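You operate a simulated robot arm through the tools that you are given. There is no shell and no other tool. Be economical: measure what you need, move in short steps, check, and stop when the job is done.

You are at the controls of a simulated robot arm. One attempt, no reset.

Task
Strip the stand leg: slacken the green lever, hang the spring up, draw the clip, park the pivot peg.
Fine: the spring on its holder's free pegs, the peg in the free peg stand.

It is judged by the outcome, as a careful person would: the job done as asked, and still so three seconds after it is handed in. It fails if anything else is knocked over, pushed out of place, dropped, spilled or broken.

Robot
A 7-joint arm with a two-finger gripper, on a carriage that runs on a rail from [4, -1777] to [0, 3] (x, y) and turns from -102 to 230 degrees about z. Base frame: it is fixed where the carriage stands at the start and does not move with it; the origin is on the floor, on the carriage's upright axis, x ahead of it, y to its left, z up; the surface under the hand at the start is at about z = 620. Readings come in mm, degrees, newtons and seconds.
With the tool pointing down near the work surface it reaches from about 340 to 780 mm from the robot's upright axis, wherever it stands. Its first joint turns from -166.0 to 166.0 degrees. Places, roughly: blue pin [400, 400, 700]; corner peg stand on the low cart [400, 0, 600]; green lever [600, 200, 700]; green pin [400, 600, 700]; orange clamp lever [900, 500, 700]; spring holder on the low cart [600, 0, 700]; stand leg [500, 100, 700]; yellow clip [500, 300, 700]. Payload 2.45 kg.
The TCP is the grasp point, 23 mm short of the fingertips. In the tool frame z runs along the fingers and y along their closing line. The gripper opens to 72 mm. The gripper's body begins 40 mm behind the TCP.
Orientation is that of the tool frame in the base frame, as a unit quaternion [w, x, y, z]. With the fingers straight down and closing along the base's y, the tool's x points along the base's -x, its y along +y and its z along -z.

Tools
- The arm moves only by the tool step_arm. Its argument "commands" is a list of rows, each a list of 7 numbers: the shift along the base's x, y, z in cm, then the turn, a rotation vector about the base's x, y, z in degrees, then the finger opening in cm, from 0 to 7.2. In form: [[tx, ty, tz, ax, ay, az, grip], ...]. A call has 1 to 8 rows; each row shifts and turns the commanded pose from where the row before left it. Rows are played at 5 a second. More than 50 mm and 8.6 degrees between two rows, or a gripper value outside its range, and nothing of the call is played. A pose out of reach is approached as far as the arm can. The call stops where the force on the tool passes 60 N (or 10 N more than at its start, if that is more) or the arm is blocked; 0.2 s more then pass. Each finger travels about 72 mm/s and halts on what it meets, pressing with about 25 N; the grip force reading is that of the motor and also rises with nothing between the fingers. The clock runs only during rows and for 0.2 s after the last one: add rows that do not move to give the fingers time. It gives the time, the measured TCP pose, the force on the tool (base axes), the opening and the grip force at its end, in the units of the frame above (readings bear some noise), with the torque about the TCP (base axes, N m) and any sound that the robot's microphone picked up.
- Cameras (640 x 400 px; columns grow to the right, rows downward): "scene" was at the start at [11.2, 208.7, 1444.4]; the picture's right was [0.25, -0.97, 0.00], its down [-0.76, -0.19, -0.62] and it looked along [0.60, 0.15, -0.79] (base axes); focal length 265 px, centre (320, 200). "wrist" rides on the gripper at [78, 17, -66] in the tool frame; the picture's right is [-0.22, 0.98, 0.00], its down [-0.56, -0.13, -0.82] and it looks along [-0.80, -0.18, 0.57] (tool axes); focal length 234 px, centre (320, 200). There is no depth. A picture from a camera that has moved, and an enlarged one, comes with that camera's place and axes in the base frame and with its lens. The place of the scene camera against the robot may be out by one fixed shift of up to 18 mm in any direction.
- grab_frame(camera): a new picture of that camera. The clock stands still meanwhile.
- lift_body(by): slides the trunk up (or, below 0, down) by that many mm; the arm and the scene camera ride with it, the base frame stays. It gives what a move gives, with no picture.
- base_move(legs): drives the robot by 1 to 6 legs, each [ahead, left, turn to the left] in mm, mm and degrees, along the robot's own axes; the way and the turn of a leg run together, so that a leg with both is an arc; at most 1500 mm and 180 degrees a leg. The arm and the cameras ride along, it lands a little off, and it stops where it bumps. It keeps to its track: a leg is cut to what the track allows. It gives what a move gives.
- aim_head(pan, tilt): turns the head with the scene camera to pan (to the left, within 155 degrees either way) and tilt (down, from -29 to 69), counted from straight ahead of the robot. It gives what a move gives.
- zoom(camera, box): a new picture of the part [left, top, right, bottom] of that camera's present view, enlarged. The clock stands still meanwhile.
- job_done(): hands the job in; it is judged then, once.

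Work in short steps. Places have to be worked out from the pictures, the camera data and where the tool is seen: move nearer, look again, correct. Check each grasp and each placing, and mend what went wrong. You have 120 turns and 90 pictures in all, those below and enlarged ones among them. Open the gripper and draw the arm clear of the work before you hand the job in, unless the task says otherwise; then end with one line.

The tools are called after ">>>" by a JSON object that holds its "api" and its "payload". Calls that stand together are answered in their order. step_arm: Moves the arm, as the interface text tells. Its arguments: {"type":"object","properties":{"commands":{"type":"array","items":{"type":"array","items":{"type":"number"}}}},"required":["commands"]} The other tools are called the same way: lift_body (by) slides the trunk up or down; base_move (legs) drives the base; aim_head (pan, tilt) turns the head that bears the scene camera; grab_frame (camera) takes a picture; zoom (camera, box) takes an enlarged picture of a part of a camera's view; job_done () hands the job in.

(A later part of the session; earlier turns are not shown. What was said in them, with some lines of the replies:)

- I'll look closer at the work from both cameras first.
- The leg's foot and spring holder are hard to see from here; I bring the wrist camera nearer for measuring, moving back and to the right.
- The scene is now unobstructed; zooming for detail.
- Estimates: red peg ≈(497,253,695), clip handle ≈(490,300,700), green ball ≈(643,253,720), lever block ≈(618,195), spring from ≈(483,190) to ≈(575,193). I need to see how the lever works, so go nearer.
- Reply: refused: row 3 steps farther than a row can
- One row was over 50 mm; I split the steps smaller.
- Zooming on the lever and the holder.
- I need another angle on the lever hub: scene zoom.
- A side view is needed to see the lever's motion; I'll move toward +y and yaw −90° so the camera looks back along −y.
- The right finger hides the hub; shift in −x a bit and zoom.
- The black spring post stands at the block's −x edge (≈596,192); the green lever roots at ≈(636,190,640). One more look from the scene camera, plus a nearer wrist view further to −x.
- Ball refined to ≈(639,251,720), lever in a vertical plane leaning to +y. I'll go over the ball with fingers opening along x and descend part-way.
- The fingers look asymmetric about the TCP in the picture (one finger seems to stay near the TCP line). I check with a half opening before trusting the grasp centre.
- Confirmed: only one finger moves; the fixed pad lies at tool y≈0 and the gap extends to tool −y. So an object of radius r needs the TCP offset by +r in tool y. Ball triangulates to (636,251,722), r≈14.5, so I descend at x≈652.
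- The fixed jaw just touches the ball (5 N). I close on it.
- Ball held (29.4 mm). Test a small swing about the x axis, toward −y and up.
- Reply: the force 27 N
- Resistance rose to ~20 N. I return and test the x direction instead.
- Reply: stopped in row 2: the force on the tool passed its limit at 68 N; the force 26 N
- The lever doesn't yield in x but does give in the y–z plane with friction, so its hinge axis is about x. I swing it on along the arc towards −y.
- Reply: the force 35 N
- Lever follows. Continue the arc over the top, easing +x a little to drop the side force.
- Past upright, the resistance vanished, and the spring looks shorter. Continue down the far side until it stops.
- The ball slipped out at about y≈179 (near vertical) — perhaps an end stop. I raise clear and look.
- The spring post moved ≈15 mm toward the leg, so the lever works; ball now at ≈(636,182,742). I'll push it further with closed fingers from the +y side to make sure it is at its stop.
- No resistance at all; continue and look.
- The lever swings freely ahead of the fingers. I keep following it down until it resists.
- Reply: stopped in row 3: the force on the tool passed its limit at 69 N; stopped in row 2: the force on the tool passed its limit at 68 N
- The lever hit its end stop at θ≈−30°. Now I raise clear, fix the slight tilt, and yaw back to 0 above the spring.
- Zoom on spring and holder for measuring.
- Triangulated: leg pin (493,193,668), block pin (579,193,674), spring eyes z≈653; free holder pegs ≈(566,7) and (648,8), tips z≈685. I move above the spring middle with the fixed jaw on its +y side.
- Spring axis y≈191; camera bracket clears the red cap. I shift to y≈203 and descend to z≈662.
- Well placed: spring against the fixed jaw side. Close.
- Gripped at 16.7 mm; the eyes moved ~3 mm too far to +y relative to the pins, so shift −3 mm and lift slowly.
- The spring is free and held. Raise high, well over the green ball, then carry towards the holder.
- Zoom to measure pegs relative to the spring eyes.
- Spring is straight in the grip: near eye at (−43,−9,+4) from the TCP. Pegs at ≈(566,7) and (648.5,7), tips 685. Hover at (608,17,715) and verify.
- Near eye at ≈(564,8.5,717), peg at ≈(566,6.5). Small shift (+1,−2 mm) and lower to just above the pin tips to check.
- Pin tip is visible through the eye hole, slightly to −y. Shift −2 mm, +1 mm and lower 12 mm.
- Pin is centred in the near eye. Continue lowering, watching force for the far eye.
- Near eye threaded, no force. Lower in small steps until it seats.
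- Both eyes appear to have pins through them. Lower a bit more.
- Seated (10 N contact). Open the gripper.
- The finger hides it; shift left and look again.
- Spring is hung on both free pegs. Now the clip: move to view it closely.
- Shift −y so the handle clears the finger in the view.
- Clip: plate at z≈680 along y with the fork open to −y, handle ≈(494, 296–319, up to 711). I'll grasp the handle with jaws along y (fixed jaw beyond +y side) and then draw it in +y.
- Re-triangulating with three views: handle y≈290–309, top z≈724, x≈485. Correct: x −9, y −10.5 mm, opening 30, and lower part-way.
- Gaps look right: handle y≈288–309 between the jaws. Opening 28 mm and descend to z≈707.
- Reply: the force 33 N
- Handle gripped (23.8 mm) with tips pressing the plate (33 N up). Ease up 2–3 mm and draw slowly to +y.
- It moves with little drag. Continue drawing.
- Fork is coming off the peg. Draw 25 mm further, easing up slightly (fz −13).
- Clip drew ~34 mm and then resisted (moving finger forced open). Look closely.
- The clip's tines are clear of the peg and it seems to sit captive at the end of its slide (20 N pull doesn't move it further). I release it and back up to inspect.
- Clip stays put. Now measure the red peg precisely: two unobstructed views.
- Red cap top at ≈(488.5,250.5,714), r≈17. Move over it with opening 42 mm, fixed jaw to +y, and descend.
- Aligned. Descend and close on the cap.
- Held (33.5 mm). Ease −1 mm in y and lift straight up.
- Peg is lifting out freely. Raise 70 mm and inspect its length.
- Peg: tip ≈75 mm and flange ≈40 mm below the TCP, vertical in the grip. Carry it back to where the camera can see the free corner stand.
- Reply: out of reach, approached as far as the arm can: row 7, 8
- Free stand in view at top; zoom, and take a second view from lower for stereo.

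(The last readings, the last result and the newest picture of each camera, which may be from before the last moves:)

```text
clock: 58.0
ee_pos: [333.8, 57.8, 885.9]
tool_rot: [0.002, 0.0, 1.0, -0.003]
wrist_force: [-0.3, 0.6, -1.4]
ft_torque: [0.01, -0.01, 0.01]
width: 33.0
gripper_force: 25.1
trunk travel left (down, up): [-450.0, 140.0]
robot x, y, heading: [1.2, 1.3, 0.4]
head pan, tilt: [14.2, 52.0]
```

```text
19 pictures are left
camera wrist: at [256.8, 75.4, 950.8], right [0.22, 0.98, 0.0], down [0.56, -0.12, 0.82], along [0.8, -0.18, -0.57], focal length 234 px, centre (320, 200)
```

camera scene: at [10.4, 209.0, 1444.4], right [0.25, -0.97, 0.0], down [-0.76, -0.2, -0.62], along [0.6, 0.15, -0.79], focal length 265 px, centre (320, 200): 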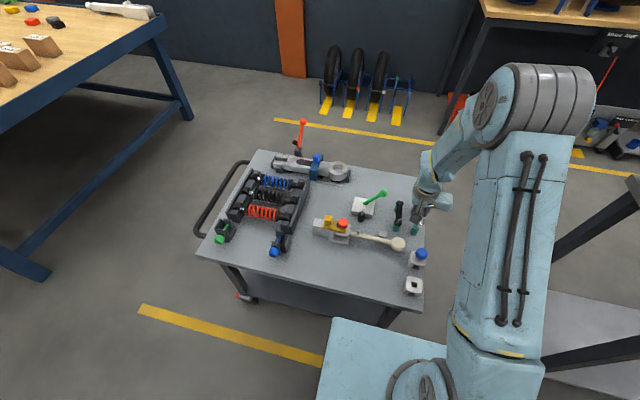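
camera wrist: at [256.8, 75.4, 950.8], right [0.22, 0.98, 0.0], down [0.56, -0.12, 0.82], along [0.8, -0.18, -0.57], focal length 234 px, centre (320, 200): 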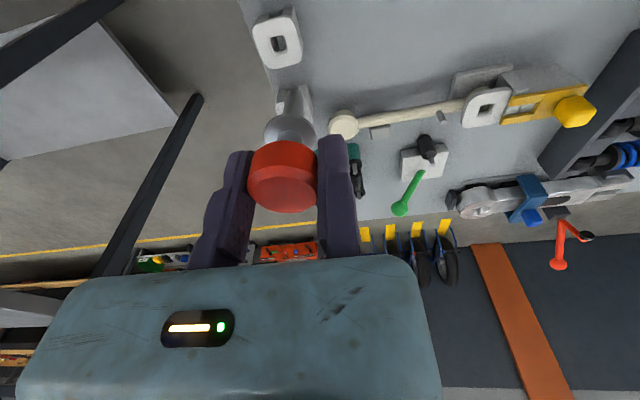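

Estimate hole ≈(359,5,659). Zoom this second view for precision.

>>> {"api": "zoom", "payload": {"camera": "wrist", "box": [230, 0, 330, 80]}}

```text
5.00 times, centred on (280, 40) of wrist
camera zoom: at [256.8, 75.4, 950.8], right [0.22, 0.98, 0.0], down [0.56, -0.12, 0.82], along [0.8, -0.18, -0.57], focal length 1171 px, centre (520, 1000)
```

zoom: 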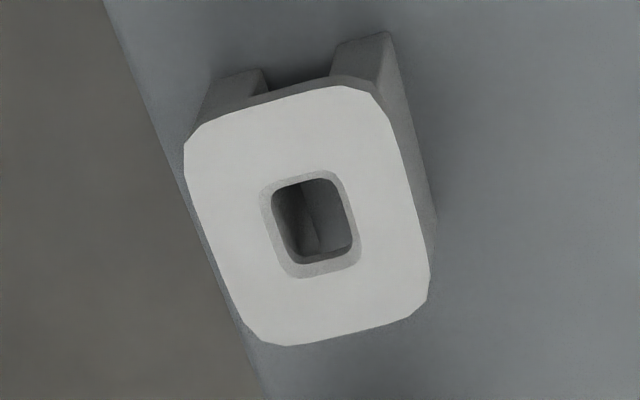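

Hole centre (360,4.6,660), ~17 mm wide vs shaft ~13 mm. Move so the peg hovers ~10 mm above it.

>>> {"api": "step_arm", "payload": {"commands": [[1.3, -1.8, 0, 0, 0, 0, 2.8], [1.25, -1.8, -2, 0, 0, 0, 2.8], [0, 0, -4, 0, 0, 0, 2.8], [0, 0, -4, 0, 0, 0, 2.8], [0, 0, -4, 0, 0, 0, 2.8]]}}

>>> {"api": "zoom", "payload": {"camera": "wrist", "box": [200, 20, 400, 220]}}

>>> {"api": "zoom", "payload": {"camera": "scene", "box": [370, 230, 450, 310]}}

```text
clock: 59.2
ee_pos: [360.2, 22.6, 746.4]
tool_rot: [0.002, 0.0, 1.0, -0.002]
wrist_force: [0.2, -0.5, -0.3]
ft_torque: [-0.01, -0.01, -0.02]
width: 32.7
gripper_force: 25.2
trunk travel left (down, up): [-450.0, 140.0]
robot x, y, heading: [1.1, -4.0, 0.4]
head pan, tilt: [14.2, 52.0]
```

```text
2.00 times, centred on (300, 120) of wrist
camera zoom: at [282.3, 38.4, 811.6], right [0.22, 0.98, 0.0], down [0.56, -0.12, 0.82], along [0.8, -0.18, -0.57], focal length 468 px, centre (360, 360)
```

zoom: 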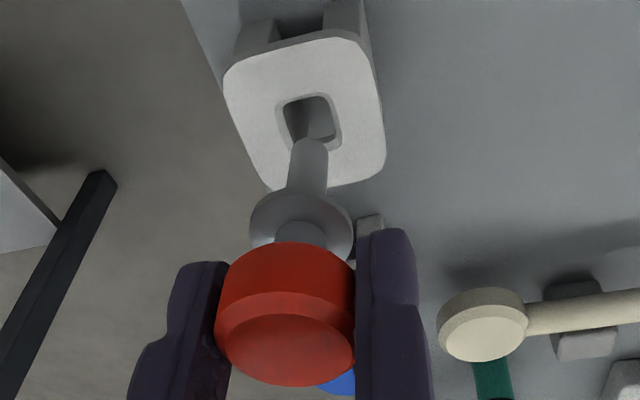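

```text
5.00 times, centred on (410, 270) of scene
camera zoom: at [10.0, 208.8, 1444.5], right [0.25, -0.97, 0.0], down [-0.76, -0.2, -0.62], along [0.6, 0.15, -0.79], focal length 1326 px, centre (-130, -150)
```

zoom: 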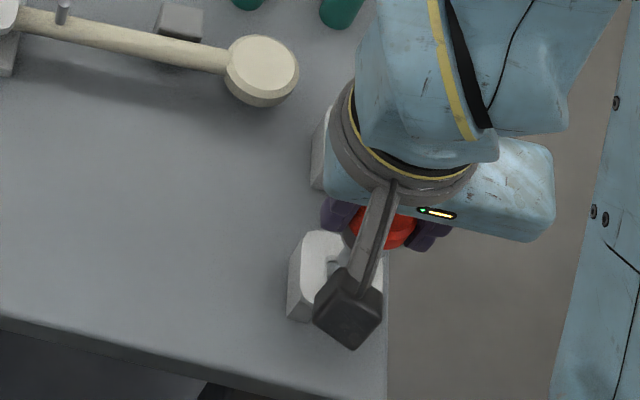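

Tip looks near-aligned. Lower 10 mm (shift −1 mm in y) and recheck with the tip close to the hole.

>>> {"api": "step_arm", "payload": {"commands": [[0, -0.1, -0.5, 0, 0, 0, 2.8], [0, 0, -0.5, 0, 0, 0, 2.8]]}}

>>> {"api": "zoom", "payload": {"camera": "wrist", "box": [240, 40, 340, 120]}}

```text
clock: 59.8
ee_pos: [359.1, 20.4, 736.5]
tool_rot: [0.001, 0.002, 1.0, -0.002]
wrist_force: [-0.5, -0.7, -1.0]
ft_torque: [-0.02, 0.03, 0.03]
width: 32.8
gripper_force: 25.3
trunk travel left (down, up): [-450.0, 140.0]
robot x, y, heading: [2.0, 0.4, 0.2]
head pan, tilt: [14.2, 52.0]
```

```text
5.00 times, centred on (290, 80) of wrist
camera zoom: at [282.0, 38.1, 801.4], right [0.22, 0.98, 0.0], down [0.56, -0.12, 0.82], along [0.8, -0.18, -0.57], focal length 1171 px, centre (470, 800)
```

zoom: 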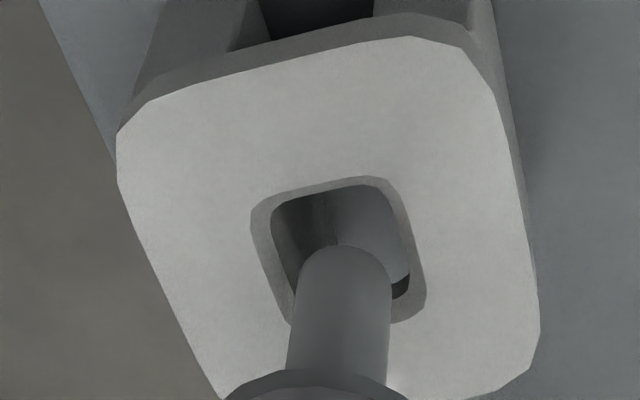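

Tip is within ~1–2 mm of the hole centre; chamfer should guide it. Lower slowly and watch the force.

>>> {"api": "step_arm", "payload": {"commands": [[0, -0.05, -0.4, 0, 0, 0, 2.8], [0, 0, -0.4, 0, 0, 0, 2.8]]}}

>>> {"api": "zoom", "payload": {"camera": "wrist", "box": [240, 40, 340, 120]}}

```text
clock: 60.4
ee_pos: [359.8, 20.4, 728.6]
tool_rot: [0.002, 0.002, 1.0, -0.002]
wrist_force: [0.6, -0.4, -0.3]
ft_torque: [-0.01, -0.02, 0.02]
width: 33.0
gripper_force: 24.8
trunk travel left (down, up): [-450.0, 140.0]
robot x, y, heading: [-0.5, -0.6, 0.1]
head pan, tilt: [14.2, 52.0]
```

```text
5.00 times, centred on (290, 80) of wrist
camera zoom: at [282.0, 37.5, 793.4], right [0.22, 0.98, 0.0], down [0.56, -0.12, 0.82], along [0.8, -0.18, -0.57], focal length 1171 px, centre (470, 800)
```

zoom: 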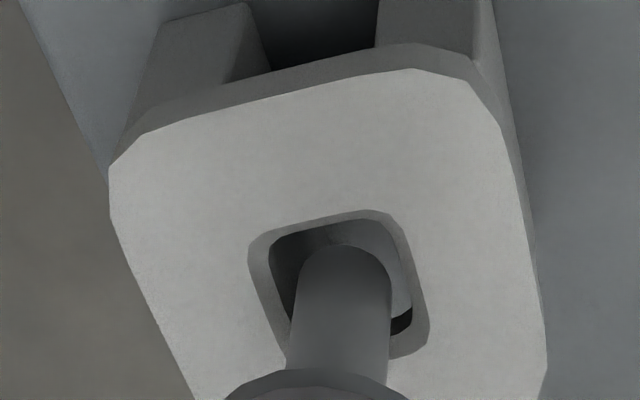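

No contact yet; continue gently.

>>> {"api": "step_arm", "payload": {"commands": [[0, -0.05, -0.3, 0, 0, 0, 2.8], [0, 0, -0.3, 0, 0, 0, 2.8]]}}

>>> {"api": "zoom", "payload": {"camera": "wrist", "box": [240, 40, 340, 120]}}

```text
clock: 61.0
ee_pos: [359.5, 18.7, 721.9]
tool_rot: [0.001, 0.001, 1.0, -0.003]
wrist_force: [-0.7, 0.3, -0.2]
ft_torque: [0.01, -0.01, -0.03]
width: 32.7
gripper_force: 25.3
trunk travel left (down, up): [-450.0, 140.0]
robot x, y, heading: [0.3, -1.0, 0.2]
head pan, tilt: [14.2, 52.0]
```

```text
5.00 times, centred on (290, 80) of wrist
camera zoom: at [281.9, 37.3, 787.1], right [0.22, 0.98, 0.0], down [0.56, -0.12, 0.82], along [0.8, -0.18, -0.57], focal length 1171 px, centre (470, 800)
```

zoom: 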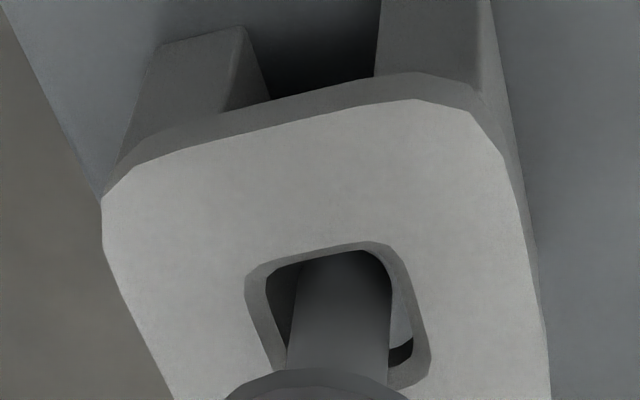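

The shaft is inside the hole. Lower on until the flange seats.

>>> {"api": "step_arm", "payload": {"commands": [[0, 0, -0.5, 0, 0, 0, 2.8], [0, 0, -0.5, 0, 0, 0, 2.8], [0, 0, -0.3, 0, 0, 0, 2.8]]}}

>>> {"api": "grab_frame", "payload": {"camera": "wrist"}}

```text
clock: 61.8
ee_pos: [359.7, 20.6, 708.2]
tool_rot: [0.001, 0.001, 1.0, -0.002]
wrist_force: [-1.2, 0.5, -0.6]
ft_torque: [0.04, 0.0, -0.02]
width: 32.8
gripper_force: 25.0
trunk travel left (down, up): [-450.0, 140.0]
robot x, y, heading: [1.1, -0.5, 0.3]
head pan, tilt: [14.2, 52.0]
```

```text
12 pictures are left
camera wrist: at [281.5, 37.3, 773.8], right [0.22, 0.98, 0.0], down [0.56, -0.12, 0.82], along [0.8, -0.18, -0.57], focal length 234 px, centre (320, 200)
```

wrist: 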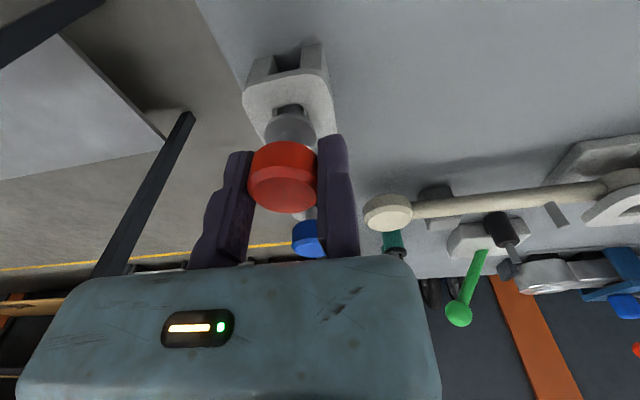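

Continue down in small steps until contact.

>>> {"api": "step_arm", "payload": {"commands": [[0, 0, -0.3, 0, 0, 0, 2.8], [0, 0, -0.3, 0, 0, 0, 2.8]]}}

>>> {"api": "step_arm", "payload": {"commands": [[0, 0, -0.2, 0, 0, 0, 2.8], [0, 0, -0.2, 0, 0, 0, 2.8]]}}

>>> {"api": "grab_frame", "payload": {"camera": "wrist"}}

```text
clock: 62.4
ee_pos: [360.0, 19.7, 702.6]
tool_rot: [0.001, 0.001, 1.0, -0.003]
wrist_force: [-0.7, 1.1, -2.0]
ft_torque: [-0.02, -0.01, -0.01]
width: 32.7
gripper_force: 24.8
trunk travel left (down, up): [-450.0, 140.0]
robot x, y, heading: [-0.1, 0.4, 0.1]
head pan, tilt: [14.2, 52.0]
```

```text
clock: 63.0
ee_pos: [360.2, 20.7, 698.8]
tool_rot: [0.002, 0.001, 1.0, -0.003]
wrist_force: [0.0, 0.0, -0.8]
ft_torque: [-0.01, 0.02, 0.02]
width: 33.0
gripper_force: 25.0
trunk travel left (down, up): [-450.0, 140.0]
robot x, y, heading: [-0.6, -0.7, 0.1]
head pan, tilt: [14.2, 52.0]
```

```text
11 pictures are left
camera wrist: at [281.7, 37.3, 763.9], right [0.22, 0.98, 0.0], down [0.56, -0.12, 0.82], along [0.8, -0.18, -0.57], focal length 234 px, centre (320, 200)
```

wrist: 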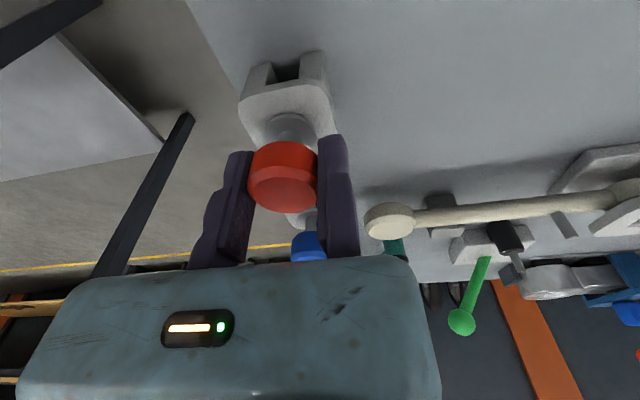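

Flange is almost on the stand; a few more millimetres until force shows.

>>> {"api": "step_arm", "payload": {"commands": [[0, 0, -0.2, 0, 0, 0, 2.8], [0, 0, -0.2, 0, 0, 0, 2.8]]}}

```text
clock: 63.6
ee_pos: [359.6, 20.0, 696.0]
tool_rot: [0.003, 0.001, 1.0, -0.002]
wrist_force: [1.7, -0.9, 22.3]
ft_torque: [-0.31, -0.06, 0.02]
width: 33.2
gripper_force: 25.2
trunk travel left (down, up): [-450.0, 140.0]
robot x, y, heading: [4.7, -0.3, 0.4]
head pan, tilt: [14.2, 52.0]
```

Seated (22 N). Relieve, open, and back off upward.

>>> {"api": "step_arm", "payload": {"commands": [[0, 0, 0.1, 0, 0, 0, 3.4], [0, 0, 0, 0, 0, 0, 4.6], [0, 0.2, 0, 0, 0, 0, 4.6], [0, 0, 2, 0, 0, 0, 4.6], [0, 0, 4, 0, 0, 0, 4.6], [0, 0, 4, 0, 0, 0, 4.6], [0, 0, 4, 0, 0, 0, 4.6]]}}

>>> {"api": "step_arm", "payload": {"commands": [[-1, 4, 1, 0, 0, 0, 4.6], [-1, 4, 1, 0, 0, 0, 4.6], [0, 4, 0, 0, 0, 0, 4.6]]}}

>>> {"api": "grab_frame", "payload": {"camera": "wrist"}}

```text
clock: 65.2
ee_pos: [360.5, 21.3, 837.6]
tool_rot: [0.001, 0.001, 1.0, -0.003]
wrist_force: [0.1, -0.8, 0.3]
ft_torque: [0.01, 0.03, 0.01]
width: 46.0
gripper_force: 0.0
trunk travel left (down, up): [-450.0, 140.0]
robot x, y, heading: [0.4, 3.5, 0.5]
head pan, tilt: [14.2, 52.0]
```

```text
clock: 66.0
ee_pos: [338.8, 142.5, 855.6]
tool_rot: [0.003, 0.002, 1.0, -0.002]
wrist_force: [0.7, 0.4, -0.3]
ft_torque: [-0.01, 0.01, 0.0]
width: 46.4
gripper_force: 0.1
trunk travel left (down, up): [-450.0, 140.0]
robot x, y, heading: [2.1, 1.2, 0.2]
head pan, tilt: [14.2, 52.0]
```

```text
10 pictures are left
camera wrist: at [261.5, 160.1, 921.0], right [0.22, 0.98, 0.0], down [0.56, -0.12, 0.82], along [0.8, -0.18, -0.57], focal length 234 px, centre (320, 200)
```

wrist: 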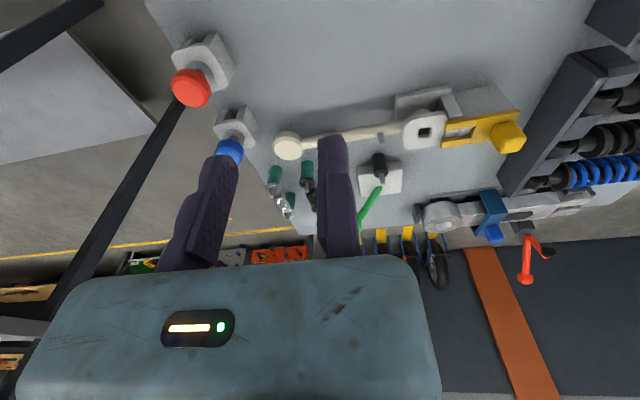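

Peg is parked upright. Final check of all parts from both cameras.

>>> {"api": "zoom", "payload": {"camera": "wrist", "box": [140, 10, 340, 230]}}

>>> {"api": "zoom", "payload": {"camera": "scene", "box": [300, 170, 440, 300]}}

```text
1.82 times, centred on (240, 120) of wrist
camera zoom: at [261.5, 160.1, 921.0], right [0.22, 0.98, 0.0], down [0.56, -0.12, 0.82], along [0.8, -0.18, -0.57], focal length 426 px, centre (466, 346)
```

zoom: 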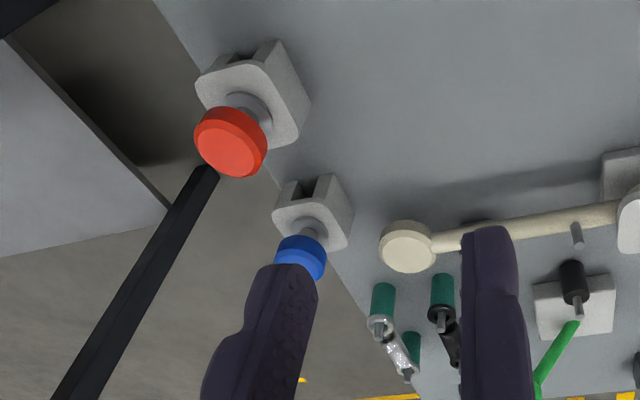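

```text
3.08 times, centred on (370, 235) of scene
camera zoom: at [10.2, 208.6, 1444.5], right [0.25, -0.97, 0.0], down [-0.76, -0.2, -0.62], along [0.6, 0.15, -0.79], focal length 816 px, centre (166, 92)
```

zoom: 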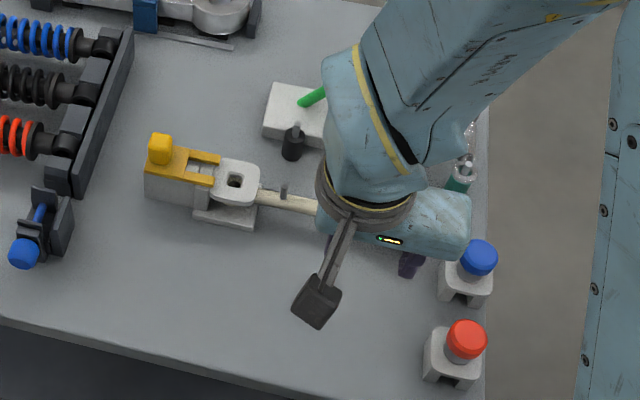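

Everything is in place: lever over, spring on its pegs, clip drawn, peg seated in the free stand. I raise the arm a bit more with the gripper open and hand in.

>>> {"api": "step_arm", "payload": {"commands": [[0, 3, 3, 0, 0, 0, 7], [0, 3, 3, 0, 0, 0, 7], [0, 0, 3, 0, 0, 0, 7]]}}

>>> {"api": "job_done", "payload": {}}

```text
clock: 66.8
ee_pos: [339.4, 202.6, 945.1]
tool_rot: [0.002, 0.001, 1.0, -0.003]
wrist_force: [0.7, 0.4, 0.1]
ft_torque: [-0.01, 0.01, 0.0]
width: 70.0
gripper_force: 0.1
trunk travel left (down, up): [-450.0, 140.0]
robot x, y, heading: [3.9, 2.1, 0.1]
head pan, tilt: [14.2, 52.0]
```

```text
The job is handed in.
```

The job is handed in: the green lever is slackened to its stop, the spring hangs on the holder's two free pegs, the clip is drawn to the end of its slide (clear of the peg but still on its block), and the pivot peg is seated in the free corner stand.
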